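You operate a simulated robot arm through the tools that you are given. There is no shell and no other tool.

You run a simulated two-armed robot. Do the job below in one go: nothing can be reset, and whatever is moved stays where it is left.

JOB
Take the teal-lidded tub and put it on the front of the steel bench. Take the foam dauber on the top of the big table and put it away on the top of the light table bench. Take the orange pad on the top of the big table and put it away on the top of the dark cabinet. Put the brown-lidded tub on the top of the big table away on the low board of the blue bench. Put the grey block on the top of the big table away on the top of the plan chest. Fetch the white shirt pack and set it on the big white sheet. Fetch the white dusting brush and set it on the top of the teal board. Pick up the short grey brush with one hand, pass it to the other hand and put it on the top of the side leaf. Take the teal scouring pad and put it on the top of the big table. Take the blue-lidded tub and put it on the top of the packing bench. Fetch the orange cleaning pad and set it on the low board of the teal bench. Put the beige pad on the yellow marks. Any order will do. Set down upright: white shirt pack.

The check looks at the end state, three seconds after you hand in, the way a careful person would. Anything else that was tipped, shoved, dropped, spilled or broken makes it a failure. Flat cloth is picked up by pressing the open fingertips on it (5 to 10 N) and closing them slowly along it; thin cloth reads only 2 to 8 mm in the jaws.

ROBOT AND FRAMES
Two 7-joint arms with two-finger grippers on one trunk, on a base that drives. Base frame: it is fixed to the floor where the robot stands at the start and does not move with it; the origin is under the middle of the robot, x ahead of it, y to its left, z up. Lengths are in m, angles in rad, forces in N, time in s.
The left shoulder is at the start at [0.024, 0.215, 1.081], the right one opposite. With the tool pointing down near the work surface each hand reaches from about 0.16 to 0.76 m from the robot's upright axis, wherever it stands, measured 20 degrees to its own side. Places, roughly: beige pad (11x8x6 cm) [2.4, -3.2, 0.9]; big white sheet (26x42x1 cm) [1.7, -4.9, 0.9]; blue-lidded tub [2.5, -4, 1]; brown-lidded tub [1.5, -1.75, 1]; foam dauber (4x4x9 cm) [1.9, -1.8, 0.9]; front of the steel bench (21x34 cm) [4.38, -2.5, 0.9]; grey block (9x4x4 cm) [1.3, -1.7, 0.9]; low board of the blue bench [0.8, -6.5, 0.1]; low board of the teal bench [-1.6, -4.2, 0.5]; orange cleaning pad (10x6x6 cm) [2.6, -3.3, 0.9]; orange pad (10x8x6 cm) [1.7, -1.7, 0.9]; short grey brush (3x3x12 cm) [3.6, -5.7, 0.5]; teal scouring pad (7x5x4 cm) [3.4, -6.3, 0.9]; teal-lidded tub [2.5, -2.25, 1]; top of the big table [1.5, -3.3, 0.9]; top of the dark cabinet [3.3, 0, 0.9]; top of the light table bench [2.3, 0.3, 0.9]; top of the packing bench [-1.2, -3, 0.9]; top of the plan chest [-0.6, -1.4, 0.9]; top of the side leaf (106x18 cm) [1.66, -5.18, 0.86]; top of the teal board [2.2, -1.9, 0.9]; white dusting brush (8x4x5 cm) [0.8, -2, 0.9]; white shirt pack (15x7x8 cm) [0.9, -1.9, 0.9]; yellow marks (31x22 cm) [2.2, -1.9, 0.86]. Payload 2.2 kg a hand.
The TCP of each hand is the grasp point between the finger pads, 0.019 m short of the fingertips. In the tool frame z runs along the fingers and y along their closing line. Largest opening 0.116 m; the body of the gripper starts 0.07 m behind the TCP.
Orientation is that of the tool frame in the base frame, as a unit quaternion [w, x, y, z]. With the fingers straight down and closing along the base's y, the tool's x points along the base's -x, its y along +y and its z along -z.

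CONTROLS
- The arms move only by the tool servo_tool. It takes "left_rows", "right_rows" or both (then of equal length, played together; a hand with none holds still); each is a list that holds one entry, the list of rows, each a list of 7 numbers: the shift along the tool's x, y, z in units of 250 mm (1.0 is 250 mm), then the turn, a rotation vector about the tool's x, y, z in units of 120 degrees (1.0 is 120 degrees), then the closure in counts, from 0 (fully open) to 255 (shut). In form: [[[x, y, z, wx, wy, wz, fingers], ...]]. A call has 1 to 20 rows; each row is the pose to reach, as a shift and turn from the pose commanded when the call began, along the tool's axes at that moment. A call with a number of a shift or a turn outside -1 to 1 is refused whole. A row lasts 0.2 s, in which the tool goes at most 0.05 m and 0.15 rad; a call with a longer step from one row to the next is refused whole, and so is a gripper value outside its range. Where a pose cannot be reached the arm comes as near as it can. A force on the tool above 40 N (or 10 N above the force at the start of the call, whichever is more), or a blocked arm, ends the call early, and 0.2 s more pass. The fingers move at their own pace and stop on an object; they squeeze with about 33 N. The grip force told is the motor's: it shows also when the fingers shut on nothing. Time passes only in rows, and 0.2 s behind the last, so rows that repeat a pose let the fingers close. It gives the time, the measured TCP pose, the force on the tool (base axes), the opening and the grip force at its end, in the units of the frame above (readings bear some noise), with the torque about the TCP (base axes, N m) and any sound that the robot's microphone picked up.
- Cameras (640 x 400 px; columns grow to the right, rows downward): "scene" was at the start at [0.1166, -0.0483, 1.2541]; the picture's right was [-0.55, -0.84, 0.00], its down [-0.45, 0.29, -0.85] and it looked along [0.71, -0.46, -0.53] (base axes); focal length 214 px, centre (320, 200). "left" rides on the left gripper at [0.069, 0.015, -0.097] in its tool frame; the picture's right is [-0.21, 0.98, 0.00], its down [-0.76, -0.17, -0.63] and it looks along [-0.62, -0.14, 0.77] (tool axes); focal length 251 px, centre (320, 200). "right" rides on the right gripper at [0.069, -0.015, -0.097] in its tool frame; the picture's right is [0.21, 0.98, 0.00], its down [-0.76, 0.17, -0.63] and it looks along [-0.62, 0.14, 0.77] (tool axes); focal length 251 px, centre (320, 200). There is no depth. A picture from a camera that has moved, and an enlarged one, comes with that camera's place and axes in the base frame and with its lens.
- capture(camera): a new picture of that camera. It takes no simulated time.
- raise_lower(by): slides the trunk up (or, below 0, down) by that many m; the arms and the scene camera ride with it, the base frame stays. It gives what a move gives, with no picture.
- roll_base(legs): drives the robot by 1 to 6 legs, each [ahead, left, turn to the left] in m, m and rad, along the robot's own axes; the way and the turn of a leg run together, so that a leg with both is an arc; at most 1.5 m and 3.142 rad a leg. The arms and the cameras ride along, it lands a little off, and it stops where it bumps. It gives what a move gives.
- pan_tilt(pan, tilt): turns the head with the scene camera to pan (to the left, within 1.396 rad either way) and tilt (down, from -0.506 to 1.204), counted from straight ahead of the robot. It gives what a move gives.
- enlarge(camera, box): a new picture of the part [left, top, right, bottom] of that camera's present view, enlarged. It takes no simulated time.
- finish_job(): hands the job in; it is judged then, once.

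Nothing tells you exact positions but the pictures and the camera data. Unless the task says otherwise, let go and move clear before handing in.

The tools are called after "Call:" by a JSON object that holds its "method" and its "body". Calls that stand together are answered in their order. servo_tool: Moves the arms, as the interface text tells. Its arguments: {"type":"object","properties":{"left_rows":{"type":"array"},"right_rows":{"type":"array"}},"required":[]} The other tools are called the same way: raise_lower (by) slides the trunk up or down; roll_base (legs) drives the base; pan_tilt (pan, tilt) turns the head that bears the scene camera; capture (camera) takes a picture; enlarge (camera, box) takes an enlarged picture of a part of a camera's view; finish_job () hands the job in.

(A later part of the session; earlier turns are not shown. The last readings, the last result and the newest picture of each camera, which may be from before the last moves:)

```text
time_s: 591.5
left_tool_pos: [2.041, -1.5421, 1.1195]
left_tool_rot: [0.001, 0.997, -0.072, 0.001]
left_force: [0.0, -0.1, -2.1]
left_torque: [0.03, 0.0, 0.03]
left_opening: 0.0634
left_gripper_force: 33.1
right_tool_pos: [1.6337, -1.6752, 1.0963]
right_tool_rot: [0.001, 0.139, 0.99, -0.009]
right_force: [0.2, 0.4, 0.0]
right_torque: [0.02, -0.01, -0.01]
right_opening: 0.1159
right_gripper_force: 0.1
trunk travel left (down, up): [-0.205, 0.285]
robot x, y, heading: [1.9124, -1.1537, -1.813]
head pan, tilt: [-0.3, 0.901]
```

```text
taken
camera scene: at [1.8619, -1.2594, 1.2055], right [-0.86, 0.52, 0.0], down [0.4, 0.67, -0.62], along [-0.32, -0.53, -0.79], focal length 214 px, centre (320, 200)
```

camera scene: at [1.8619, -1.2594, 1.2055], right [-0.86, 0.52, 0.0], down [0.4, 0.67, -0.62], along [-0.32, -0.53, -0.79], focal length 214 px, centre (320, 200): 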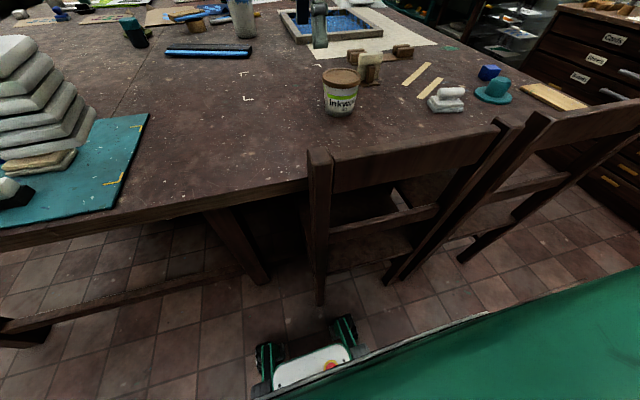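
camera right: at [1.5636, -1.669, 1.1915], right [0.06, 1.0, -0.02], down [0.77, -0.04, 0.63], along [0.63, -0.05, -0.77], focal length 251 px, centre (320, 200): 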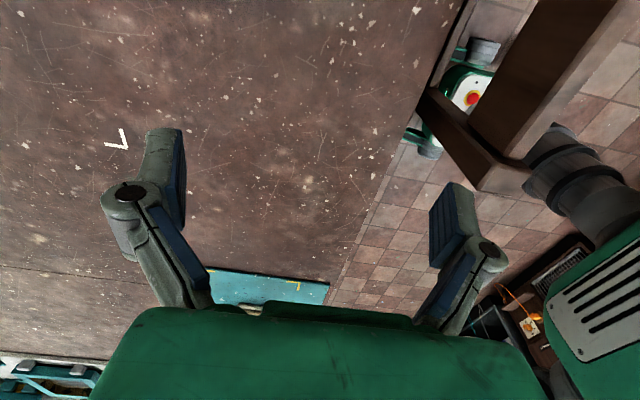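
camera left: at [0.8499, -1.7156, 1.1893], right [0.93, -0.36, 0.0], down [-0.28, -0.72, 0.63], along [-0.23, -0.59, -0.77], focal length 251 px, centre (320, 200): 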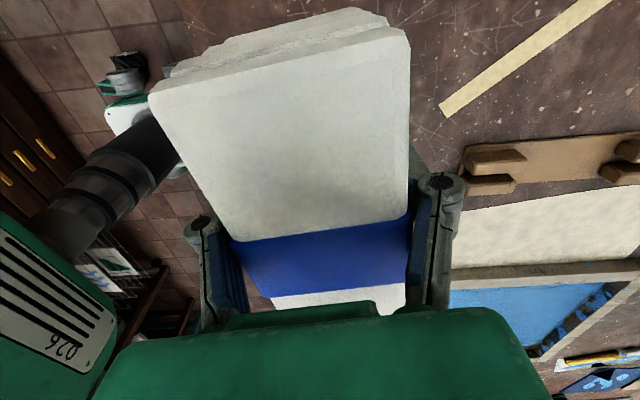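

Call:
{"method": "roll_base", "body": {"legs": [[0.04, 0, 0]]}}

Call:
{"method": "servo_tool", "body": {"right_rows": [[[0.12, 0, 0, 0, 0, 0, 0], [0.24, 0, 0, 0, 0, 0, 0], [0.36, -0.02, 0, 0, 0, 0, 0], [0.46, -0.04, 0, -0.008, 0, 0, 0], [0.46, -0.04, 0, -0.008, 0, 0, 0], [0.46, -0.04, 0, -0.008, 0, 0, 0]]]}}

Call:
{"method": "capture", "body": {"camera": "right"}}

```text
time_s: 592.4
left_tool_pos: [2.0332, -1.5797, 1.1207]
left_tool_rot: [0.003, 0.997, -0.072, 0.001]
left_force: [-0.6, -0.3, -1.0]
left_torque: [0.0, -0.04, -0.02]
left_opening: 0.0634
left_gripper_force: 33.7
right_tool_pos: [1.6251, -1.7129, 1.0964]
right_tool_rot: [0.001, 0.138, 0.99, -0.01]
right_force: [-0.2, -0.4, 0.1]
right_torque: [0.02, -0.01, 0.01]
right_opening: 0.1161
right_gripper_force: 0.0
trunk travel left (down, up): [-0.205, 0.285]
robot x, y, heading: [1.9007, -1.1931, -1.815]
head pan, tilt: [-0.3, 0.901]
```

```text
time_s: 593.8
left_tool_pos: [2.0312, -1.5781, 1.1208]
left_tool_rot: [-0.001, 0.997, -0.071, 0.001]
left_force: [-0.3, 0.7, -2.0]
left_torque: [0.01, 0.02, -0.01]
left_opening: 0.0636
left_gripper_force: 32.8
right_tool_pos: [1.5118, -1.6881, 1.0962]
right_tool_rot: [0.003, 0.139, 0.99, -0.002]
right_force: [-1.1, -0.5, 0.4]
right_torque: [0.01, 0.01, 0.02]
right_opening: 0.1158
right_gripper_force: 0.1
trunk travel left (down, up): [-0.205, 0.285]
robot x, y, heading: [1.9026, -1.1926, -1.811]
head pan, tilt: [-0.3, 0.901]
```

```text
taken
camera right: at [1.4412, -1.6834, 1.1913], right [0.06, 1.0, -0.01], down [0.77, -0.04, 0.64], along [0.64, -0.04, -0.77], focal length 251 px, centre (320, 200)
```

right: 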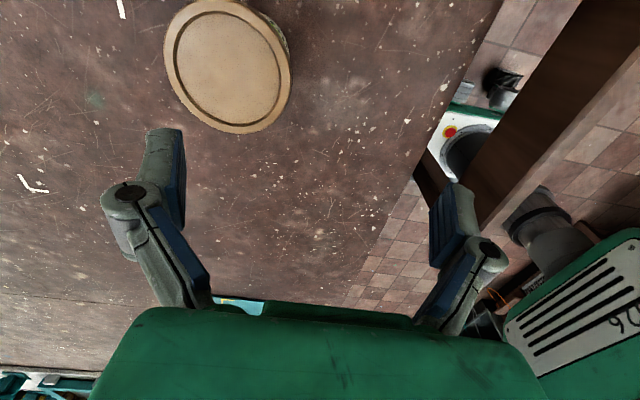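

Call:
{"method": "servo_tool", "body": {"right_rows": [[[0.01, -0.1, 0, 0, 0, 0, 0], [0.02, -0.2, 0, 0, 0, 0, 0], [0.021, -0.318, 0, 0, 0, 0, 0], [0.021, -0.318, 0.1, 0, 0, 0, 0], [0.021, -0.318, 0.2, 0, 0, 0, 0], [0.021, -0.318, 0.2, 0, 0, 0, 0], [0.021, -0.318, 0.2, 0, 0, 0, 0]]]}}

Call:
{"method": "capture", "body": {"camera": "right"}}

```text
time_s: 595.4
left_tool_pos: [2.0313, -1.5799, 1.1193]
left_tool_rot: [-0.001, 0.997, -0.072, 0.002]
left_force: [0.4, 0.2, -1.6]
left_torque: [0.05, -0.03, 0.02]
left_opening: 0.0633
left_gripper_force: 33.3
right_tool_pos: [1.485, -1.7641, 1.0454]
right_tool_rot: [0.003, 0.139, 0.99, -0.003]
right_force: [-0.3, 0.2, 0.0]
right_torque: [-0.04, -0.01, 0.0]
right_opening: 0.1161
right_gripper_force: 0.1
trunk travel left (down, up): [-0.205, 0.285]
robot x, y, heading: [1.9004, -1.1922, -1.814]
head pan, tilt: [-0.3, 0.901]
```

```text
taken
camera right: at [1.4153, -1.7597, 1.1409], right [0.06, 1.0, -0.01], down [0.77, -0.04, 0.64], along [0.64, -0.04, -0.77], focal length 251 px, centre (320, 200)
```

right: 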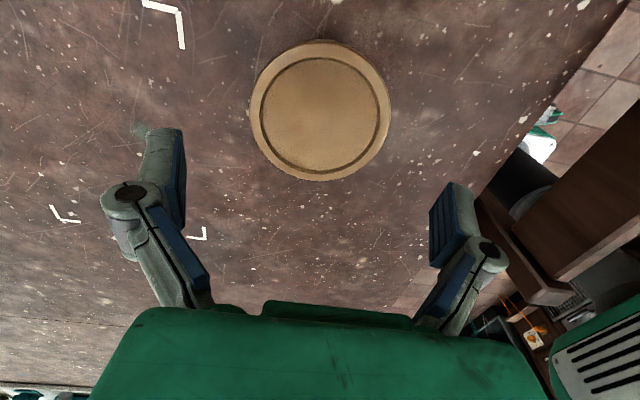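

Centred and in reach. Descend to rim level, then check before closing.

Call:
{"method": "servo_tool", "body": {"right_rows": [[[0.01, 0, 0.1, 0, 0, 0, 0], [0.02, 0, 0.2, 0, 0, 0, 0], [0.02, 0, 0.28, 0, 0, 0, 0], [0.02, 0, 0.34, 0, 0, 0, 0], [0.02, 0, 0.374, 0, 0, 0, 0], [0.02, 0, 0.374, 0, 0, 0, 0]]]}}

Call:
{"method": "capture", "body": {"camera": "right"}}

```text
time_s: 596.8
left_tool_pos: [2.0315, -1.5778, 1.1183]
left_tool_rot: [-0.001, 0.997, -0.072, 0.002]
left_force: [-0.2, 0.0, -1.1]
left_torque: [0.0, -0.03, 0.0]
left_opening: 0.0634
left_gripper_force: 32.9
right_tool_pos: [1.4805, -1.7647, 0.9536]
right_tool_rot: [0.003, 0.139, 0.99, -0.002]
right_force: [0.3, -1.0, 0.2]
right_torque: [0.0, 0.02, -0.03]
right_opening: 0.1161
right_gripper_force: 0.0
trunk travel left (down, up): [-0.205, 0.285]
robot x, y, heading: [1.9021, -1.193, -1.813]
head pan, tilt: [-0.3, 0.901]
```

```text
taken
camera right: at [1.4096, -1.7588, 1.049], right [0.06, 1.0, -0.01], down [0.77, -0.04, 0.64], along [0.64, -0.04, -0.77], focal length 251 px, centre (320, 200)
```

right: 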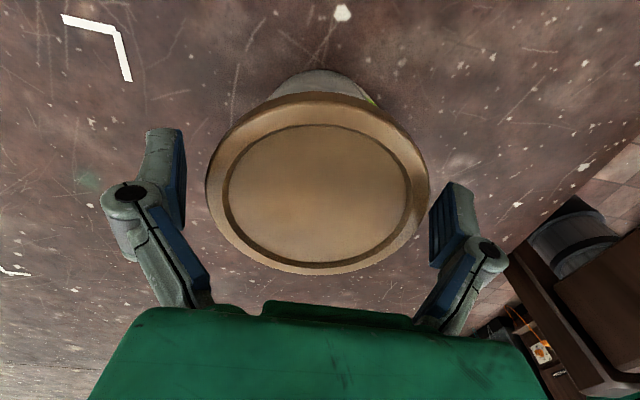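

The lid is between the pads. Close.

Call:
{"method": "servo_tool", "body": {"right_rows": [[[0, 0, 0, 0, 0, 0, 20], [0, 0, 0, 0, 0, 0, 40], [0, 0, 0, 0, 0, 0, 80], [0, 0, 0, 0, 0, 0, 150], [0, 0, 0, 0, 0, 0, 255], [0, 0, 0, 0, 0, 0, 255]]]}}

Call:
{"method": "capture", "body": {"camera": "right"}}

```text
time_s: 598.2
left_tool_pos: [2.0319, -1.5776, 1.1194]
left_tool_rot: [-0.001, 0.997, -0.071, 0.002]
left_force: [0.2, -0.8, -1.5]
left_torque: [0.0, -0.03, 0.01]
left_opening: 0.0636
left_gripper_force: 33.2
right_tool_pos: [1.4811, -1.7632, 0.9541]
right_tool_rot: [0.004, 0.139, 0.99, -0.003]
right_force: [0.0, 1.4, 2.9]
right_torque: [0.13, -0.1, -0.1]
right_opening: 0.1033
right_gripper_force: 32.7
trunk travel left (down, up): [-0.205, 0.285]
robot x, y, heading: [1.9023, -1.1893, -1.816]
head pan, tilt: [-0.3, 0.901]
```

```text
taken
camera right: at [1.4097, -1.7586, 1.0495], right [0.06, 1.0, -0.01], down [0.77, -0.04, 0.64], along [0.64, -0.04, -0.77], focal length 251 px, centre (320, 200)
```

right: 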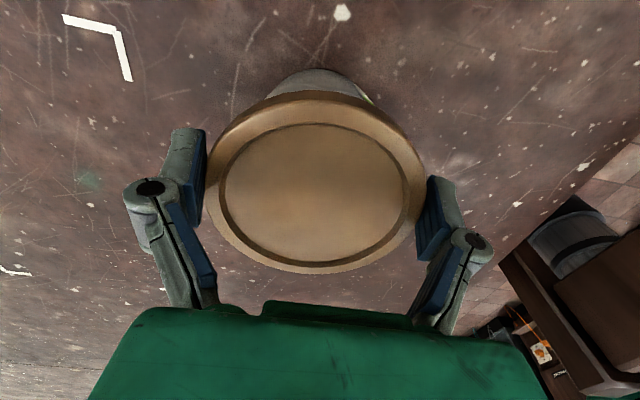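

Gripped properly at 0.103. Lift while drawing it back a bit.

Call:
{"method": "servo_tool", "body": {"right_rows": [[[0, 0, -0.04, 0, 0, 0, 255], [0, 0, -0.1, 0, 0, 0, 255], [0, 0.04, -0.18, 0, 0, 0, 255], [0, 0.1, -0.28, 0, 0, 0, 255], [0, 0.16, -0.38, 0, 0, 0, 255], [0, 0.24, -0.48, 0, 0, 0, 255], [0, 0.34, -0.58, 0, 0, 0, 255], [0, 0.46, -0.66, 0, 0, 0, 255], [0, 0.58, -0.72, 0, 0, 0, 255], [0, 0.7, -0.76, 0, 0, 0, 255], [0, 0.8, -0.76, 0, 0, 0, 255]]]}}

Call:
{"method": "capture", "body": {"camera": "right"}}

```text
time_s: 600.6
left_tool_pos: [2.0306, -1.5773, 1.1209]
left_tool_rot: [0.001, 0.997, -0.071, 0.001]
left_force: [0.2, 0.9, -0.9]
left_torque: [0.02, -0.04, 0.03]
left_opening: 0.0633
left_gripper_force: 32.7
right_tool_pos: [1.5346, -1.5699, 1.1421]
right_tool_rot: [0.003, 0.139, 0.99, -0.003]
right_force: [1.0, 0.2, -6.5]
right_torque: [-0.01, 0.07, 0.02]
right_opening: 0.1032
right_gripper_force: 32.8
trunk travel left (down, up): [-0.205, 0.285]
robot x, y, heading: [1.9022, -1.1896, -1.81]
head pan, tilt: [-0.3, 0.901]
```

```text
taken
camera right: at [1.4631, -1.5651, 1.237], right [0.06, 1.0, -0.01], down [0.77, -0.04, 0.64], along [0.64, -0.04, -0.77], focal length 251 px, centre (320, 200)
```

right: 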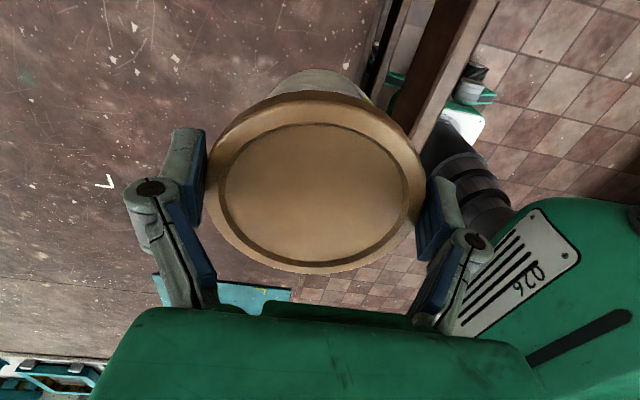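

Both hands are loaded (shirt pack left, tub right). I'll take the east aisle to the far end of the table.

Call:
{"method": "roll_base", "body": {"legs": [[-0.2, 0, 0], [0, 0, 1.68], [1.3, 0, 0], [0.32, 0, 0], [0, 0, -1.5]]}}

Call:
{"method": "pan_tilt", "body": {"pan": 0.0, "tilt": 0.45}}

Call:
{"method": "capture", "body": {"camera": "scene"}}

```text
time_s: 617.7
left_tool_pos: [3.7694, -1.5738, 1.1197]
left_tool_rot: [-0.001, 0.999, 0.038, 0.001]
left_force: [-0.6, -0.1, -1.9]
left_torque: [0.02, -0.02, 0.01]
left_opening: 0.0632
left_gripper_force: 32.9
right_tool_pos: [3.2826, -1.6753, 1.1406]
right_tool_rot: [0.004, 0.029, 1.0, -0.002]
right_force: [-0.2, 0.2, -5.7]
right_torque: [0.0, 0.09, 0.01]
right_opening: 0.1022
right_gripper_force: 33.4
trunk travel left (down, up): [-0.205, 0.285]
robot x, y, heading: [3.5635, -1.2245, -1.59]
head pan, tilt: [-0.3, 0.901]
```

```text
time_s: 618.6
left_tool_pos: [3.7698, -1.5728, 1.1177]
left_tool_rot: [-0.002, 0.999, 0.038, 0.003]
left_force: [0.1, 0.7, -1.9]
left_torque: [-0.01, -0.03, 0.01]
left_opening: 0.0632
left_gripper_force: 33.5
right_tool_pos: [3.2831, -1.6724, 1.1419]
right_tool_rot: [0.003, 0.029, 1.0, -0.003]
right_force: [0.3, 0.2, -5.2]
right_torque: [0.0, 0.06, 0.02]
right_opening: 0.102
right_gripper_force: 32.8
trunk travel left (down, up): [-0.205, 0.285]
robot x, y, heading: [3.5562, -1.2235, -1.587]
head pan, tilt: [0.0, 0.45]
```

```text
taken
camera scene: at [3.5552, -1.3581, 1.2437], right [-1.0, 0.02, 0.0], down [0.01, 0.44, -0.9], along [-0.02, -0.9, -0.44], focal length 214 px, centre (320, 200)
```

scene: 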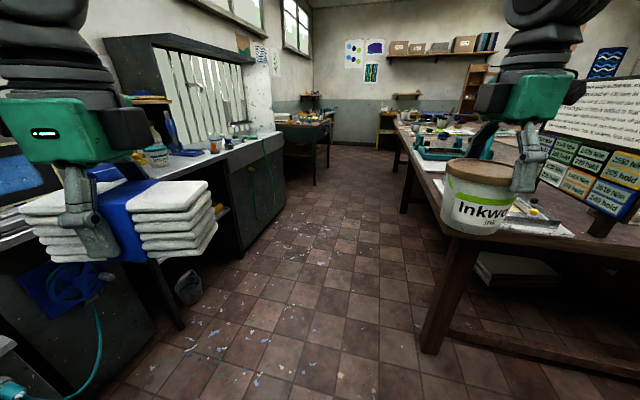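

Call:
{"method": "roll_base", "body": {"legs": [[0, 0, -0.136], [1.4, 0, 0], [1.3, 0, 0]]}}

Call:
{"method": "pan_tilt", "body": {"pan": -0.2, "tilt": 0.5}}

Call:
{"method": "capture", "body": {"camera": "scene"}}

Call:
{"method": "pan_tilt", "body": {"pan": 0.6, "tilt": 0.5}}

Call:
{"method": "capture", "body": {"camera": "scene"}}

```text
time_s: 632.3
left_tool_pos: [3.3265, -4.2544, 1.1179]
left_tool_rot: [-0.002, 1.0, -0.027, 0.001]
left_force: [-0.6, -0.2, -1.6]
left_torque: [0.02, -0.05, 0.0]
left_opening: 0.0633
left_gripper_force: 33.2
right_tool_pos: [2.8313, -4.2913, 1.1424]
right_tool_rot: [0.003, 0.094, 0.996, -0.003]
right_force: [-0.3, 0.1, -5.1]
right_torque: [0.05, 0.08, 0.02]
right_opening: 0.1011
right_gripper_force: 33.1
trunk travel left (down, up): [-0.205, 0.285]
robot x, y, heading: [3.1623, -3.8819, -1.724]
head pan, tilt: [0.0, 0.45]
```

```text
time_s: 633.0
left_tool_pos: [3.3257, -4.2524, 1.1176]
left_tool_rot: [-0.004, 1.0, -0.026, 0.002]
left_force: [0.1, 1.0, -1.6]
left_torque: [0.0, -0.03, 0.04]
left_opening: 0.0633
left_gripper_force: 33.4
right_tool_pos: [2.8319, -4.2888, 1.1425]
right_tool_rot: [0.004, 0.094, 0.996, -0.003]
right_force: [-0.3, 0.5, -5.8]
right_torque: [0.02, 0.06, -0.02]
right_opening: 0.101
right_gripper_force: 33.2
trunk travel left (down, up): [-0.205, 0.285]
robot x, y, heading: [3.1653, -3.8792, -1.72]
head pan, tilt: [-0.201, 0.499]
```

```text
taken
camera scene: at [3.1234, -4.009, 1.2393], right [-0.94, 0.34, 0.0], down [0.17, 0.45, -0.88], along [-0.3, -0.82, -0.48], focal length 214 px, centre (320, 200)
```

scene: 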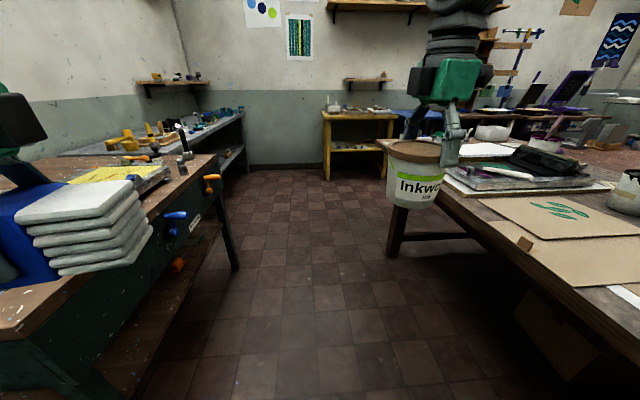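

```text
time_s: 634.1
left_tool_pos: [3.3264, -4.2521, 1.1173]
left_tool_rot: [-0.004, 1.0, -0.027, 0.003]
left_force: [-0.4, 1.1, -2.1]
left_torque: [0.01, -0.02, -0.02]
left_opening: 0.0633
left_gripper_force: 33.1
right_tool_pos: [2.8302, -4.2902, 1.1432]
right_tool_rot: [0.004, 0.094, 0.996, -0.004]
right_force: [0.1, 0.1, -5.3]
right_torque: [0.0, 0.08, -0.01]
right_opening: 0.1011
right_gripper_force: 32.4
trunk travel left (down, up): [-0.205, 0.285]
robot x, y, heading: [3.1595, -3.8819, -1.72]
head pan, tilt: [0.6, 0.499]
```

```text
taken
camera scene: at [3.1942, -4.0057, 1.2394], right [-0.9, -0.43, 0.0], down [-0.21, 0.43, -0.88], along [0.38, -0.79, -0.48], focal length 214 px, centre (320, 200)
```

scene: 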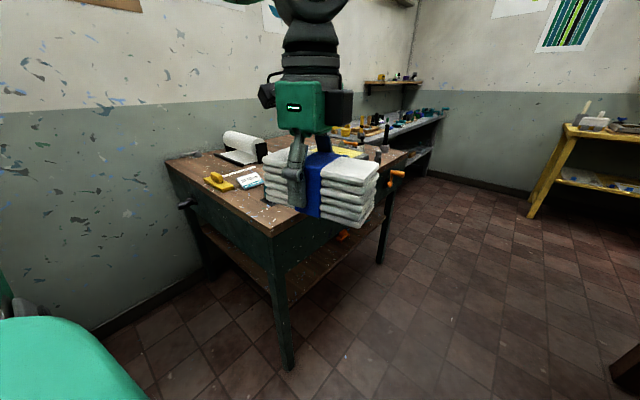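

The aisle is free; wooden workbench on the left, yellow bench at the back wall. Driving to the table's far end.

Call:
{"method": "roll_base", "body": {"legs": [[0, 0, -0.04], [1.14, 0, 0], [0, 0, -0.63], [1.1, 0, 0]]}}

Call:
{"method": "pan_tilt", "body": {"pan": -0.9, "tilt": 0.5}}

Call:
{"method": "capture", "body": {"camera": "scene"}}

Call:
{"method": "pan_tilt", "body": {"pan": 0.2, "tilt": 0.5}}

Call:
{"method": "capture", "body": {"camera": "scene"}}

```text
time_s: 647.3
left_tool_pos: [1.9664, -6.1003, 1.1177]
left_tool_rot: [-0.003, 0.926, -0.378, 0.004]
left_force: [0.2, 0.3, -1.4]
left_torque: [-0.05, -0.05, 0.02]
left_opening: 0.0635
left_gripper_force: 33.5
right_tool_pos: [1.5715, -5.7992, 1.1441]
right_tool_rot: [0.001, 0.44, 0.898, -0.004]
right_force: [-0.1, -0.2, -5.1]
right_torque: [0.02, 0.01, 0.0]
right_opening: 0.1
right_gripper_force: 32.9
trunk travel left (down, up): [-0.205, 0.285]
robot x, y, heading: [2.0913, -5.7143, -2.447]
head pan, tilt: [0.6, 0.499]
```

```text
time_s: 648.9
left_tool_pos: [1.9691, -6.0995, 1.1157]
left_tool_rot: [-0.005, 0.926, -0.378, 0.005]
left_force: [0.1, 0.1, -1.7]
left_torque: [-0.02, 0.0, 0.03]
left_opening: 0.0633
left_gripper_force: 32.9
right_tool_pos: [1.5728, -5.7985, 1.1444]
right_tool_rot: [0.001, 0.44, 0.898, -0.006]
right_force: [-1.0, -0.8, -4.7]
right_torque: [0.01, 0.04, 0.01]
right_opening: 0.1001
right_gripper_force: 32.9
trunk travel left (down, up): [-0.205, 0.285]
robot x, y, heading: [2.0871, -5.7123, -2.443]
head pan, tilt: [-0.901, 0.499]
```

```text
taken
camera scene: at [1.966, -5.7227, 1.2394], right [0.2, 0.98, 0.0], down [0.47, -0.09, -0.88], along [-0.86, 0.18, -0.48], focal length 214 px, centre (320, 200)
```

scene: 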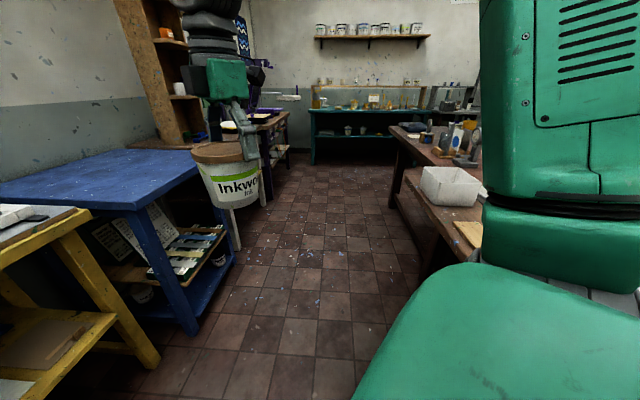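

```text
time_s: 650.3
left_tool_pos: [1.9686, -6.0998, 1.1165]
left_tool_rot: [-0.005, 0.926, -0.378, 0.005]
left_force: [-0.3, -0.8, -1.9]
left_torque: [-0.04, -0.03, -0.01]
left_opening: 0.0634
left_gripper_force: 33.2
right_tool_pos: [1.5737, -5.7975, 1.1453]
right_tool_rot: [0.001, 0.44, 0.898, -0.006]
right_force: [0.3, 0.6, -4.5]
right_torque: [0.08, 0.06, -0.04]
right_opening: 0.1005
right_gripper_force: 32.8
trunk travel left (down, up): [-0.205, 0.285]
robot x, y, heading: [2.0904, -5.7139, -2.446]
head pan, tilt: [0.201, 0.499]
```

```text
taken
camera scene: at [1.9984, -5.8123, 1.2393], right [-0.78, 0.62, 0.0], down [0.3, 0.38, -0.88], along [-0.55, -0.69, -0.48], focal length 214 px, centre (320, 200)
```

scene: 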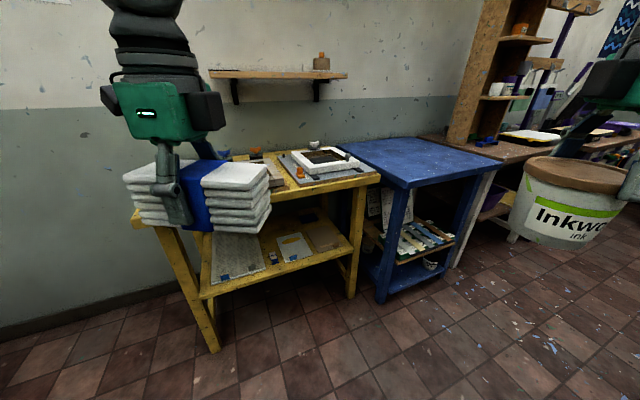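

The blue bench has a wooden mid shelf and a blue low board near the floor. First I'll check the tub in the right hand (its grip opening creeps), then turn to the table end for the shirt pack.

Call:
{"method": "capture", "body": {"camera": "right"}}

Call:
{"method": "enlarge", "body": {"camera": "scene", "box": [320, 120, 520, 320]}}

```text
taken
camera right: at [1.5194, -5.7524, 1.2396], right [0.64, 0.77, -0.01], down [0.6, -0.49, 0.64], along [0.48, -0.41, -0.77], focal length 251 px, centre (320, 200)
```

right: 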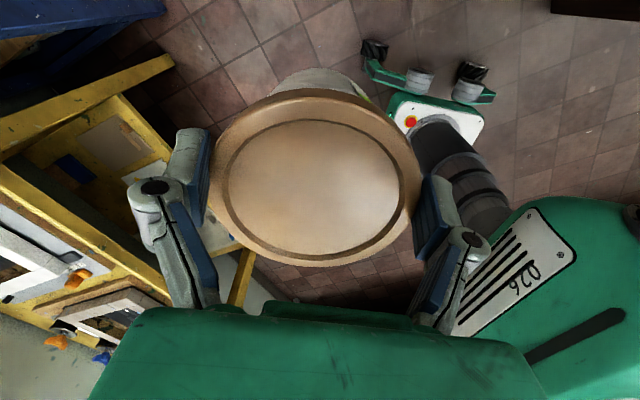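

```text
2.00 times, centred on (420, 220) of scene
camera zoom: at [1.9984, -5.8123, 1.2393], right [-0.78, 0.62, 0.0], down [0.3, 0.38, -0.88], along [-0.55, -0.69, -0.48], focal length 429 px, centre (120, 160)
```

zoom: 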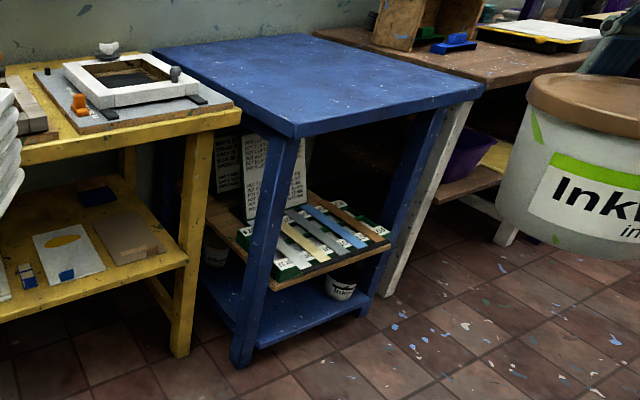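

The tub is still well held. The blue bench top is empty, so I'll set the tub there first and re-grip it low for the bottom board. Drive in front of the blue bench.

Call:
{"method": "roll_base", "body": {"legs": [[0, 0, -0.667], [0.94, 0, 0], [0, 0, 1.306]]}}

Call:
{"method": "pan_tilt", "body": {"pan": -0.15, "tilt": 0.8}}

Call:
{"method": "pan_tilt", "body": {"pan": -0.15, "tilt": 0.8}}

Call:
{"method": "capture", "body": {"camera": "scene"}}

Call:
{"method": "capture", "body": {"camera": "right"}}

```text
time_s: 660.2
left_tool_pos: [1.274, -6.1071, 1.1164]
left_tool_rot: [-0.007, 0.996, -0.087, 0.003]
left_force: [0.4, 0.2, -1.7]
left_torque: [-0.01, 0.0, 0.02]
left_opening: 0.0636
left_gripper_force: 33.4
right_tool_pos: [0.777, -6.0838, 1.1443]
right_tool_rot: [0.003, 0.155, 0.988, -0.005]
right_force: [-0.1, 0.0, -5.4]
right_torque: [0.04, 0.05, -0.01]
right_opening: 0.0998
right_gripper_force: 32.8
trunk travel left (down, up): [-0.205, 0.285]
robot x, y, heading: [1.1563, -5.7208, -1.84]
head pan, tilt: [0.201, 0.499]
```

```text
time_s: 661.0
left_tool_pos: [1.2715, -6.1059, 1.115]
left_tool_rot: [-0.008, 0.996, -0.087, 0.003]
left_force: [-1.0, -0.3, -1.6]
left_torque: [0.01, -0.02, 0.0]
left_opening: 0.0633
left_gripper_force: 32.8
right_tool_pos: [0.7768, -6.08, 1.1444]
right_tool_rot: [0.003, 0.155, 0.988, -0.006]
right_force: [0.0, 0.2, -6.0]
right_torque: [0.02, 0.08, 0.0]
right_opening: 0.0997
right_gripper_force: 32.8
trunk travel left (down, up): [-0.205, 0.285]
robot x, y, heading: [1.1546, -5.7203, -1.839]
head pan, tilt: [-0.15, 0.799]
```

```text
time_s: 661.6
left_tool_pos: [1.274, -6.1059, 1.1141]
left_tool_rot: [-0.008, 0.996, -0.087, 0.003]
left_force: [-0.9, -0.6, -2.3]
left_torque: [0.04, -0.02, 0.01]
left_opening: 0.0634
left_gripper_force: 33.0
right_tool_pos: [0.7766, -6.0811, 1.1439]
right_tool_rot: [0.002, 0.155, 0.988, -0.005]
right_force: [-0.4, -0.1, -5.7]
right_torque: [0.06, 0.06, 0.0]
right_opening: 0.0994
right_gripper_force: 32.9
trunk travel left (down, up): [-0.205, 0.285]
robot x, y, heading: [1.1547, -5.7231, -1.848]
head pan, tilt: [-0.15, 0.799]
```

```text
taken
camera scene: at [1.109, -5.8359, 1.2134], right [-0.91, 0.41, 0.0], down [0.3, 0.66, -0.69], along [-0.29, -0.63, -0.72], focal length 214 px, centre (320, 200)
```

scene: 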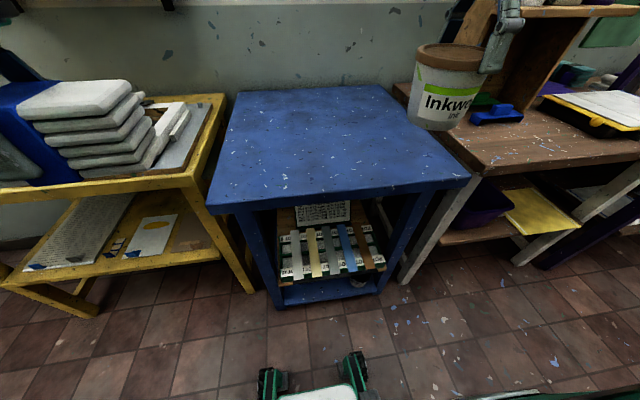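

```text
taken
camera right: at [0.7066, -6.0734, 1.2405], right [0.09, 1.0, -0.01], down [0.77, -0.07, 0.64], along [0.63, -0.07, -0.77], focal length 251 px, centre (320, 200)
```

right: 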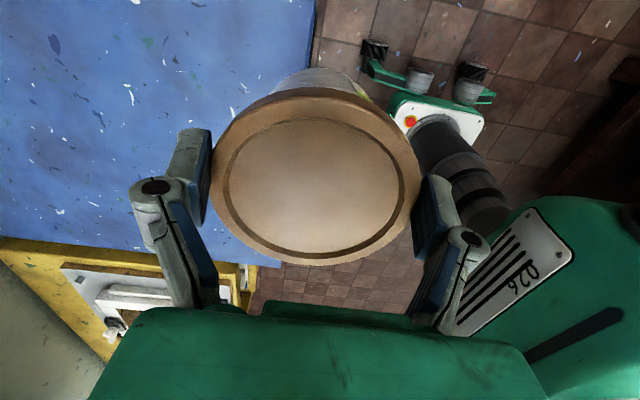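

Bench top is bare. Set the tub at about (0.80,-6.19), 7 cm inside its front edge.

Call:
{"method": "servo_tool", "body": {"right_rows": [[[-0.06, -0.1, 0, 0, 0, 0, 255], [-0.12, -0.2, 0, 0, 0, 0, 255], [-0.18, -0.3, 0, 0, 0, 0, 255], [-0.223, -0.386, 0, 0, 0, 0, 255], [-0.223, -0.386, 0.12, 0, 0, 0, 255], [-0.223, -0.386, 0.24, 0, 0, 0, 255], [-0.223, -0.386, 0.36, 0, 0, 0, 255], [-0.223, -0.386, 0.48, 0, 0, 0, 255], [-0.223, -0.386, 0.6, 0, 0, 0, 255], [-0.223, -0.386, 0.64, 0, 0, 0, 255], [-0.223, -0.386, 0.64, 0, 0, 0, 255]]]}}

Call:
{"method": "enlarge", "body": {"camera": "scene", "box": [300, 60, 500, 220]}}

```text
time_s: 664.0
left_tool_pos: [1.2742, -6.1068, 1.1133]
left_tool_rot: [-0.011, 0.996, -0.088, 0.002]
left_force: [0.3, 0.7, -2.0]
left_torque: [-0.02, -0.02, -0.05]
left_opening: 0.0632
left_gripper_force: 34.2
right_tool_pos: [0.804, -6.1921, 0.9863]
right_tool_rot: [0.003, 0.155, 0.988, -0.006]
right_force: [-0.8, 0.4, -5.8]
right_torque: [0.02, 0.04, -0.02]
right_opening: 0.0993
right_gripper_force: 32.9
trunk travel left (down, up): [-0.205, 0.285]
robot x, y, heading: [1.1566, -5.7246, -1.839]
head pan, tilt: [-0.15, 0.799]
```

```text
2.50 times, centred on (400, 140) of scene
camera zoom: at [1.1093, -5.837, 1.2133], right [-0.91, 0.41, 0.0], down [0.3, 0.66, -0.69], along [-0.29, -0.63, -0.72], focal length 536 px, centre (120, 350)
```

zoom: 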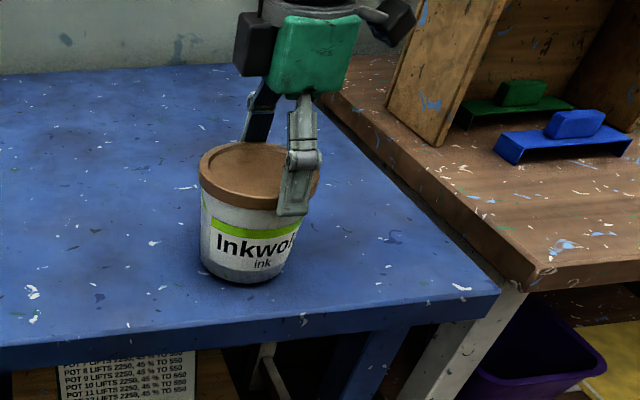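

Call:
{"method": "servo_tool", "body": {"right_rows": [[[0, 0, 0.03, 0, 0, 0, 255], [0, 0, 0.06, 0, 0, 0, 255], [0, 0, 0.06, 0, 0, 0, 255]]]}}

Call:
{"method": "servo_tool", "body": {"right_rows": [[[0, 0, 0.02, 0, 0, 0, 255], [0, 0, 0.04, 0, 0, 0, 255], [0, 0, 0.04, 0, 0, 0, 255]]]}}

Call:
{"method": "servo_tool", "body": {"right_rows": [[[0, 0, 0.02, 0, 0, 0, 255], [0, 0, 0.02, 0, 0, 0, 255]]]}}

```text
time_s: 664.9
left_tool_pos: [1.2763, -6.1044, 1.1152]
left_tool_rot: [-0.008, 0.996, -0.087, 0.003]
left_force: [-0.2, -0.5, -0.9]
left_torque: [0.02, -0.04, 0.01]
left_opening: 0.0636
left_gripper_force: 32.1
right_tool_pos: [0.8013, -6.1918, 0.9782]
right_tool_rot: [0.003, 0.155, 0.988, -0.013]
right_force: [0.4, 3.4, 17.3]
right_torque: [0.74, -0.12, -0.01]
right_opening: 0.1003
right_gripper_force: 33.5
trunk travel left (down, up): [-0.205, 0.285]
robot x, y, heading: [1.1558, -5.7232, -1.844]
head pan, tilt: [-0.15, 0.799]
stopped in row 3 (right hand): the force on the tool passed its limit at 48 N (the readings are from after the stop); the commanded pose is now the measured one
```

```text
time_s: 665.4
left_tool_pos: [1.275, -6.1044, 1.1134]
left_tool_rot: [-0.007, 0.996, -0.088, 0.002]
left_force: [-0.2, -0.2, -2.7]
left_torque: [0.03, 0.0, 0.02]
left_opening: 0.0635
left_gripper_force: 33.1
right_tool_pos: [0.8012, -6.1965, 0.9773]
right_tool_rot: [0.004, 0.157, 0.987, -0.018]
right_force: [0.1, 7.2, 18.3]
right_torque: [0.01, 0.11, 0.02]
right_opening: 0.1012
right_gripper_force: 32.8
trunk travel left (down, up): [-0.205, 0.285]
robot x, y, heading: [1.1581, -5.7267, -1.844]
head pan, tilt: [-0.15, 0.799]
stopped in row 2 (right hand): the force on the tool passed its limit at 41 N (the readings are from after the stop); the commanded pose is now the measured one
```

```text
time_s: 666.0
left_tool_pos: [1.275, -6.1052, 1.1147]
left_tool_rot: [-0.009, 0.996, -0.088, 0.003]
left_force: [0.6, -0.4, -1.2]
left_torque: [0.01, 0.03, 0.01]
left_opening: 0.0634
left_gripper_force: 32.9
right_tool_pos: [0.7994, -6.1975, 0.975]
right_tool_rot: [0.004, 0.159, 0.987, -0.026]
right_force: [1.9, 5.5, 18.2]
right_torque: [0.49, 0.25, -0.16]
right_opening: 0.1015
right_gripper_force: 33.0
trunk travel left (down, up): [-0.205, 0.285]
robot x, y, heading: [1.1559, -5.721, -1.845]
head pan, tilt: [-0.15, 0.799]
stopped in row 2 (right hand): the force on the tool passed its limit at 41 N (the readings are from after the stop); the commanded pose is now the measured one
```

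On the surface. Open fully and rise.

Call:
{"method": "servo_tool", "body": {"right_rows": [[[0, 0, -0.01, 0, 0, 0, 150], [0, 0, -0.015, 0, 0, 0, 60], [0, 0, -0.015, 0, 0, 0, 0], [0, 0, -0.015, 0, 0, 0, 0], [0, 0, -0.015, 0, 0, 0, 0]]]}}

Call:
{"method": "servo_tool", "body": {"right_rows": [[[0, 0, -0.06, 0, 0, 0, 0], [0, 0, -0.14, 0, 0, 0, 0], [0, 0, -0.26, 0, 0, 0, 0], [0, 0, -0.4, 0, 0, 0, 0], [0, 0.1, -0.5, 0, 0, 0, 0], [0, 0.25, -0.54, 0, 0, 0, 0], [0, 0.4, -0.54, 0, 0, 0, 0], [0, 0.55, -0.54, 0, 0, 0, 0]]]}}

Call:
{"method": "enlarge", "body": {"camera": "scene", "box": [300, 60, 500, 220]}}

```text
time_s: 667.2
left_tool_pos: [1.2744, -6.1046, 1.112]
left_tool_rot: [-0.012, 0.996, -0.088, 0.003]
left_force: [-0.2, 1.1, -1.3]
left_torque: [0.06, -0.07, 0.0]
left_opening: 0.0633
left_gripper_force: 32.7
right_tool_pos: [0.7983, -6.1982, 0.978]
right_tool_rot: [0.004, 0.158, 0.987, -0.024]
right_force: [0.0, -0.7, 0.1]
right_torque: [0.02, 0.04, -0.01]
right_opening: 0.1161
right_gripper_force: 0.1
trunk travel left (down, up): [-0.205, 0.285]
robot x, y, heading: [1.1568, -5.7227, -1.845]
head pan, tilt: [-0.15, 0.799]
```

```text
time_s: 669.0
left_tool_pos: [1.2748, -6.1028, 1.1159]
left_tool_rot: [-0.01, 0.996, -0.088, 0.004]
left_force: [0.1, -0.2, -1.6]
left_torque: [-0.01, 0.02, 0.0]
left_opening: 0.0632
left_gripper_force: 32.9
right_tool_pos: [0.8411, -6.0571, 1.1064]
right_tool_rot: [0.004, 0.158, 0.987, -0.024]
right_force: [-0.1, -0.5, -0.8]
right_torque: [-0.03, 0.01, -0.03]
right_opening: 0.1157
right_gripper_force: 0.0
trunk travel left (down, up): [-0.205, 0.285]
robot x, y, heading: [1.1545, -5.7231, -1.845]
head pan, tilt: [-0.15, 0.799]
```

```text
2.50 times, centred on (400, 140) of scene
camera zoom: at [1.1095, -5.834, 1.2137], right [-0.91, 0.41, 0.0], down [0.29, 0.65, -0.7], along [-0.29, -0.63, -0.72], focal length 536 px, centre (120, 350)
```

zoom: 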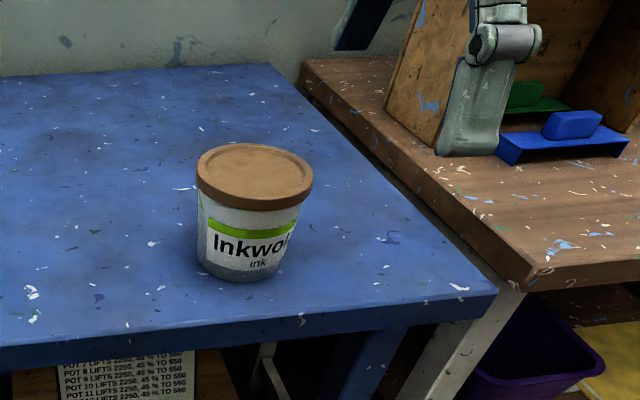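

The tub stands on the blue top. Now the shirt pack: turn around and face the far end of the big table.

Call:
{"method": "roll_base", "body": {"legs": [[0, 0, 2.073], [0.54, 0, 0]]}}

Call:
{"method": "pan_tilt", "body": {"pan": 0.9, "tilt": 0.6}}

Call:
{"method": "capture", "body": {"camera": "scene"}}

```text
time_s: 677.1
left_tool_pos: [1.9679, -5.3112, 1.1138]
left_tool_rot: [-0.008, 0.584, 0.812, -0.007]
left_force: [-0.5, 0.5, -1.2]
left_torque: [0.03, 0.0, -0.01]
left_opening: 0.0635
left_gripper_force: 32.7
right_tool_pos: [2.1362, -5.7138, 1.1075]
right_tool_rot: [-0.023, 0.768, -0.64, 0.009]
right_force: [0.1, -0.2, -0.1]
right_torque: [0.01, -0.01, 0.03]
right_opening: 0.1161
right_gripper_force: 0.0
trunk travel left (down, up): [-0.205, 0.285]
robot x, y, heading: [1.6897, -5.5988, 0.228]
head pan, tilt: [-0.15, 0.799]
```

```text
time_s: 678.4
left_tool_pos: [1.966, -5.3122, 1.1125]
left_tool_rot: [-0.008, 0.583, 0.812, -0.009]
left_force: [-0.2, -0.8, -1.9]
left_torque: [0.04, -0.03, 0.0]
left_opening: 0.0634
left_gripper_force: 33.0
right_tool_pos: [2.1336, -5.7139, 1.1084]
right_tool_rot: [-0.023, 0.768, -0.64, 0.01]
right_force: [-0.1, 1.0, 1.0]
right_torque: [0.02, 0.02, 0.0]
right_opening: 0.1161
right_gripper_force: 0.1
trunk travel left (down, up): [-0.205, 0.285]
robot x, y, heading: [1.6868, -5.5995, 0.225]
head pan, tilt: [0.901, 0.6]
```

```text
taken
camera scene: at [1.7665, -5.5082, 1.2304], right [0.9, -0.43, 0.0], down [-0.25, -0.51, -0.82], along [0.35, 0.74, -0.57], focal length 214 px, centre (320, 200)
```

scene: 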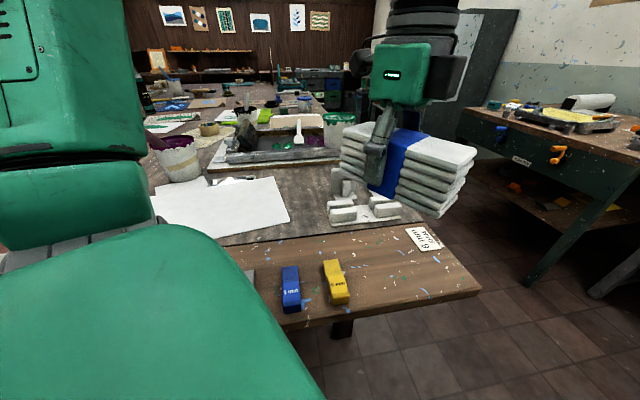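

White sheet seen near the table end. Turning to face it.

Call:
{"method": "roll_base", "body": {"legs": [[0, 0, 1.1]]}}

Call:
{"method": "pan_tilt", "body": {"pan": 0.1, "tilt": 0.8}}

Call:
{"method": "pan_tilt", "body": {"pan": 0.1, "tilt": 0.8}}

Call:
{"method": "capture", "body": {"camera": "scene"}}

Call:
{"method": "capture", "body": {"camera": "left"}}

```text
time_s: 681.5
left_tool_pos: [1.565, -5.2228, 1.1124]
left_tool_rot: [-0.003, 0.079, 0.997, -0.012]
left_force: [0.3, -0.3, -2.0]
left_torque: [0.01, 0.02, -0.03]
left_opening: 0.0635
left_gripper_force: 33.4
right_tool_pos: [1.998, -5.2609, 1.108]
right_tool_rot: [-0.024, 0.988, -0.149, -0.004]
right_force: [0.6, 0.4, -0.4]
right_torque: [0.0, 0.01, -0.02]
right_opening: 0.1161
right_gripper_force: 0.1
trunk travel left (down, up): [-0.205, 0.285]
robot x, y, heading: [1.6887, -5.5992, 1.316]
head pan, tilt: [0.901, 0.6]
```

```text
time_s: 682.7
left_tool_pos: [1.5645, -5.2229, 1.1123]
left_tool_rot: [-0.004, 0.079, 0.997, -0.013]
left_force: [0.8, 0.5, -1.6]
left_torque: [0.01, 0.0, 0.0]
left_opening: 0.0633
left_gripper_force: 32.6
right_tool_pos: [1.9977, -5.2611, 1.1096]
right_tool_rot: [-0.026, 0.988, -0.15, -0.003]
right_force: [-0.5, -0.5, 0.3]
right_torque: [0.02, 0.02, 0.01]
right_opening: 0.1158
right_gripper_force: 0.0
trunk travel left (down, up): [-0.205, 0.285]
robot x, y, heading: [1.6889, -5.5964, 1.316]
head pan, tilt: [0.099, 0.799]
```

```text
time_s: 683.3
left_tool_pos: [1.5638, -5.2228, 1.1117]
left_tool_rot: [-0.003, 0.079, 0.997, -0.013]
left_force: [0.9, 0.1, -1.6]
left_torque: [-0.02, 0.03, -0.03]
left_opening: 0.0636
left_gripper_force: 32.7
right_tool_pos: [1.9979, -5.2618, 1.1085]
right_tool_rot: [-0.025, 0.988, -0.15, -0.004]
right_force: [0.0, -0.3, 0.1]
right_torque: [-0.01, -0.04, 0.02]
right_opening: 0.1159
right_gripper_force: 0.3
trunk travel left (down, up): [-0.205, 0.285]
robot x, y, heading: [1.6921, -5.5997, 1.32]
head pan, tilt: [0.099, 0.799]
```

```text
taken
camera scene: at [1.7109, -5.4779, 1.2135], right [0.99, -0.16, 0.0], down [-0.11, -0.71, -0.7], along [0.11, 0.69, -0.72], focal length 214 px, centre (320, 200)
```

scene: 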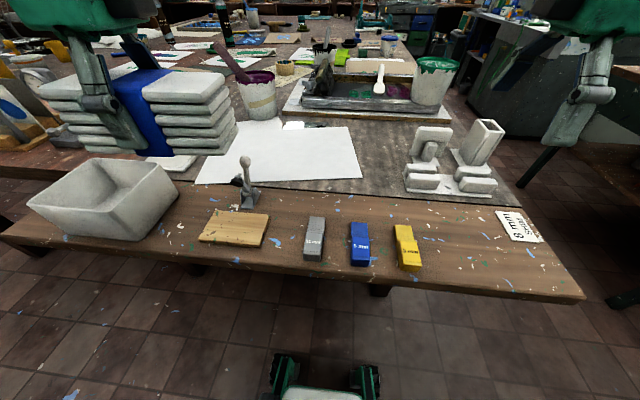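

```text
taken
camera left: at [1.4988, -5.195, 1.208], right [0.37, 0.93, -0.03], down [0.73, -0.27, 0.63], along [0.58, -0.25, -0.77], focal length 251 px, centre (320, 200)
```

left: 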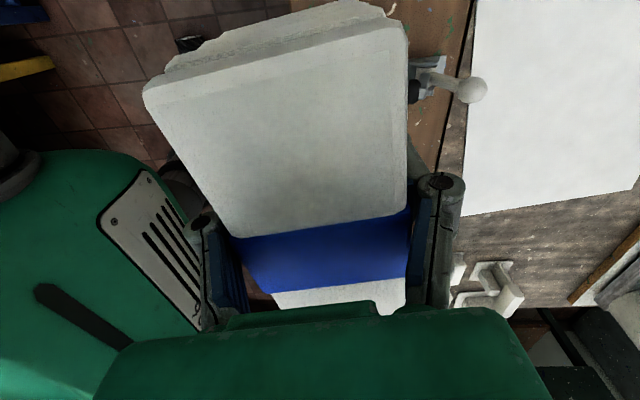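

Sheet spans about x 1.47–1.89, y −5.06…−4.77. I'll place the pack upright at its middle, about (1.68,-4.93).

Call:
{"method": "servo_tool", "body": {"left_rows": [[[0, 0.12, 0, -0.006, -0.001, 0, 255], [-0.04, 0.24, 0, -0.012, -0.002, 0, 255], [-0.08, 0.36, 0, -0.012, -0.002, 0, 255], [-0.12, 0.48, 0, -0.012, -0.002, 0, 255], [-0.16, 0.6, 0, -0.012, -0.002, 0, 255], [-0.2, 0.72, 0, -0.012, -0.002, 0, 255], [-0.24, 0.84, 0, -0.012, -0.002, 0, 255], [-0.27, 0.98, 0, -0.012, -0.002, 0, 255], [-0.27, 0.98, 0, -0.012, -0.002, 0, 255]]]}}

Call:
{"method": "servo_tool", "body": {"left_rows": [[[0, 0.1, 0, 0, 0, 0, 255], [0, 0.2, 0.02, 0, 0, 0, 255], [0, 0.25, 0.12, 0, 0, 0, 255], [0, 0.25, 0.24, 0, 0, 0, 255], [0, 0.25, 0.36, 0, 0, 0, 255], [0, 0.25, 0.48, 0, 0, 0, 255], [0, 0.25, 0.6, 0, 0, 0, 255], [0, 0.25, 0.68, 0, 0, 0, 255], [0, 0.25, 0.68, 0, 0, 0, 255]]]}}

Call:
{"method": "capture", "body": {"camera": "scene"}}

Call:
{"method": "capture", "body": {"camera": "left"}}

```text
time_s: 685.3
left_tool_pos: [1.6695, -4.9942, 1.1097]
left_tool_rot: [-0.001, 0.079, 0.997, 0.003]
left_force: [-0.5, -0.3, -1.0]
left_torque: [0.02, -0.01, -0.02]
left_opening: 0.0637
left_gripper_force: 33.4
right_tool_pos: [1.9984, -5.2624, 1.1093]
right_tool_rot: [-0.027, 0.988, -0.149, -0.004]
right_force: [0.3, 0.0, 0.9]
right_torque: [0.02, 0.0, 0.03]
right_opening: 0.116
right_gripper_force: 0.1
trunk travel left (down, up): [-0.205, 0.285]
robot x, y, heading: [1.6896, -5.5985, 1.309]
head pan, tilt: [0.099, 0.799]
```

```text
time_s: 687.3
left_tool_pos: [1.6805, -4.9301, 0.9387]
left_tool_rot: [-0.001, 0.079, 0.997, 0.002]
left_force: [0.0, 0.2, -1.3]
left_torque: [0.02, -0.01, 0.02]
left_opening: 0.0634
left_gripper_force: 32.9
right_tool_pos: [1.9988, -5.2629, 1.1074]
right_tool_rot: [-0.026, 0.988, -0.15, -0.004]
right_force: [0.3, -0.3, 0.7]
right_torque: [0.02, -0.02, -0.03]
right_opening: 0.1161
right_gripper_force: 0.1
trunk travel left (down, up): [-0.205, 0.285]
robot x, y, heading: [1.6934, -5.598, 1.312]
head pan, tilt: [0.099, 0.799]
```

```text
taken
camera scene: at [1.7124, -5.4765, 1.2134], right [0.99, -0.16, 0.0], down [-0.11, -0.71, -0.69], along [0.11, 0.69, -0.72], focal length 214 px, centre (320, 200)
```

scene: 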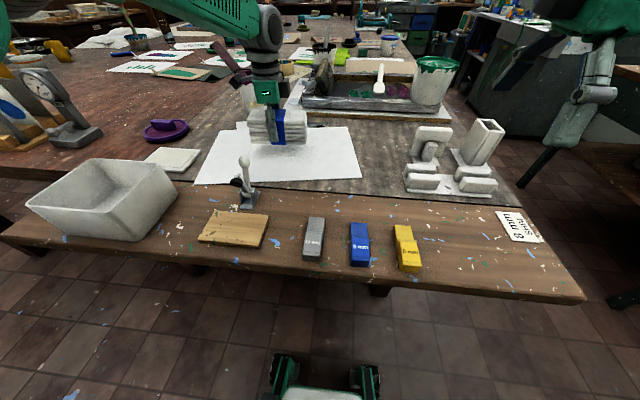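

```text
taken
camera left: at [1.6143, -4.9037, 1.0336], right [0.37, 0.93, 0.0], down [0.72, -0.29, 0.63], along [0.59, -0.23, -0.78], focal length 251 px, centre (320, 200)
```

left: 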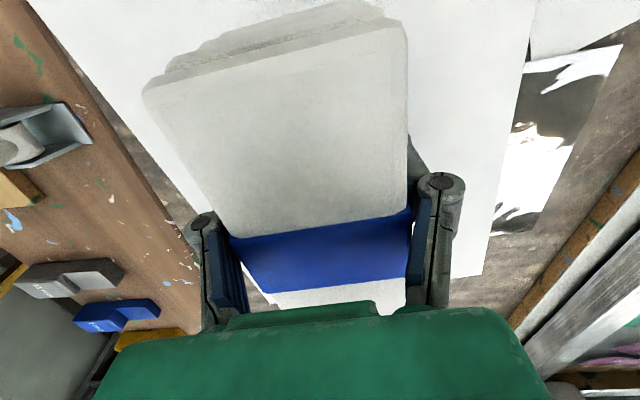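

Over the sheet. Lower to contact.

Call:
{"method": "servo_tool", "body": {"left_rows": [[[0, 0, 0.06, 0, 0, 0, 255], [0, 0, 0.1, 0, 0, 0, 255], [0, 0, 0.1, 0, 0, 0, 255]]]}}

Call:
{"method": "servo_tool", "body": {"left_rows": [[[0, 0, 0.02, 0, 0, 0, 255], [0, 0, 0.03, 0, 0, 0, 255], [0, 0, 0.03, 0, 0, 0, 255]]]}}

Call:
{"method": "servo_tool", "body": {"left_rows": [[[0, 0, 0.015, 0, 0, 0, 255], [0, 0, 0.02, 0, 0, 0, 255], [0, 0, 0.02, 0, 0, 0, 255]]]}}

```text
time_s: 688.1
left_tool_pos: [1.6808, -4.9285, 0.9126]
left_tool_rot: [0.0, 0.08, 0.997, 0.002]
left_force: [-0.5, 0.2, -1.1]
left_torque: [0.03, 0.04, 0.0]
left_opening: 0.0634
left_gripper_force: 33.0
right_tool_pos: [1.9989, -5.261, 1.1095]
right_tool_rot: [-0.026, 0.989, -0.149, -0.004]
right_force: [0.2, -0.1, -0.3]
right_torque: [0.01, -0.03, -0.02]
right_opening: 0.1159
right_gripper_force: 0.0
trunk travel left (down, up): [-0.205, 0.285]
robot x, y, heading: [1.6925, -5.6, 1.313]
head pan, tilt: [0.099, 0.799]
```

```text
time_s: 688.9
left_tool_pos: [1.6801, -4.9295, 0.9048]
left_tool_rot: [0.0, 0.079, 0.997, 0.001]
left_force: [-0.1, 0.8, -2.3]
left_torque: [-0.02, 0.01, -0.03]
left_opening: 0.0634
left_gripper_force: 33.2
right_tool_pos: [1.998, -5.2626, 1.1078]
right_tool_rot: [-0.025, 0.988, -0.15, -0.005]
right_force: [0.2, 0.2, 0.2]
right_torque: [0.02, 0.0, 0.01]
right_opening: 0.116
right_gripper_force: 0.0
trunk travel left (down, up): [-0.205, 0.285]
robot x, y, heading: [1.6896, -5.5967, 1.314]
head pan, tilt: [0.099, 0.799]
```

```text
time_s: 689.7
left_tool_pos: [1.6799, -4.9297, 0.9016]
left_tool_rot: [-0.001, 0.079, 0.997, 0.001]
left_force: [-0.4, 0.0, 0.0]
left_torque: [0.02, -0.09, -0.01]
left_opening: 0.0632
left_gripper_force: 33.0
right_tool_pos: [1.9975, -5.2627, 1.1078]
right_tool_rot: [-0.025, 0.988, -0.15, -0.005]
right_force: [-0.1, -0.2, -0.2]
right_torque: [0.01, -0.02, 0.03]
right_opening: 0.1162
right_gripper_force: 0.1
trunk travel left (down, up): [-0.205, 0.285]
robot x, y, heading: [1.688, -5.6018, 1.314]
head pan, tilt: [0.099, 0.799]
```

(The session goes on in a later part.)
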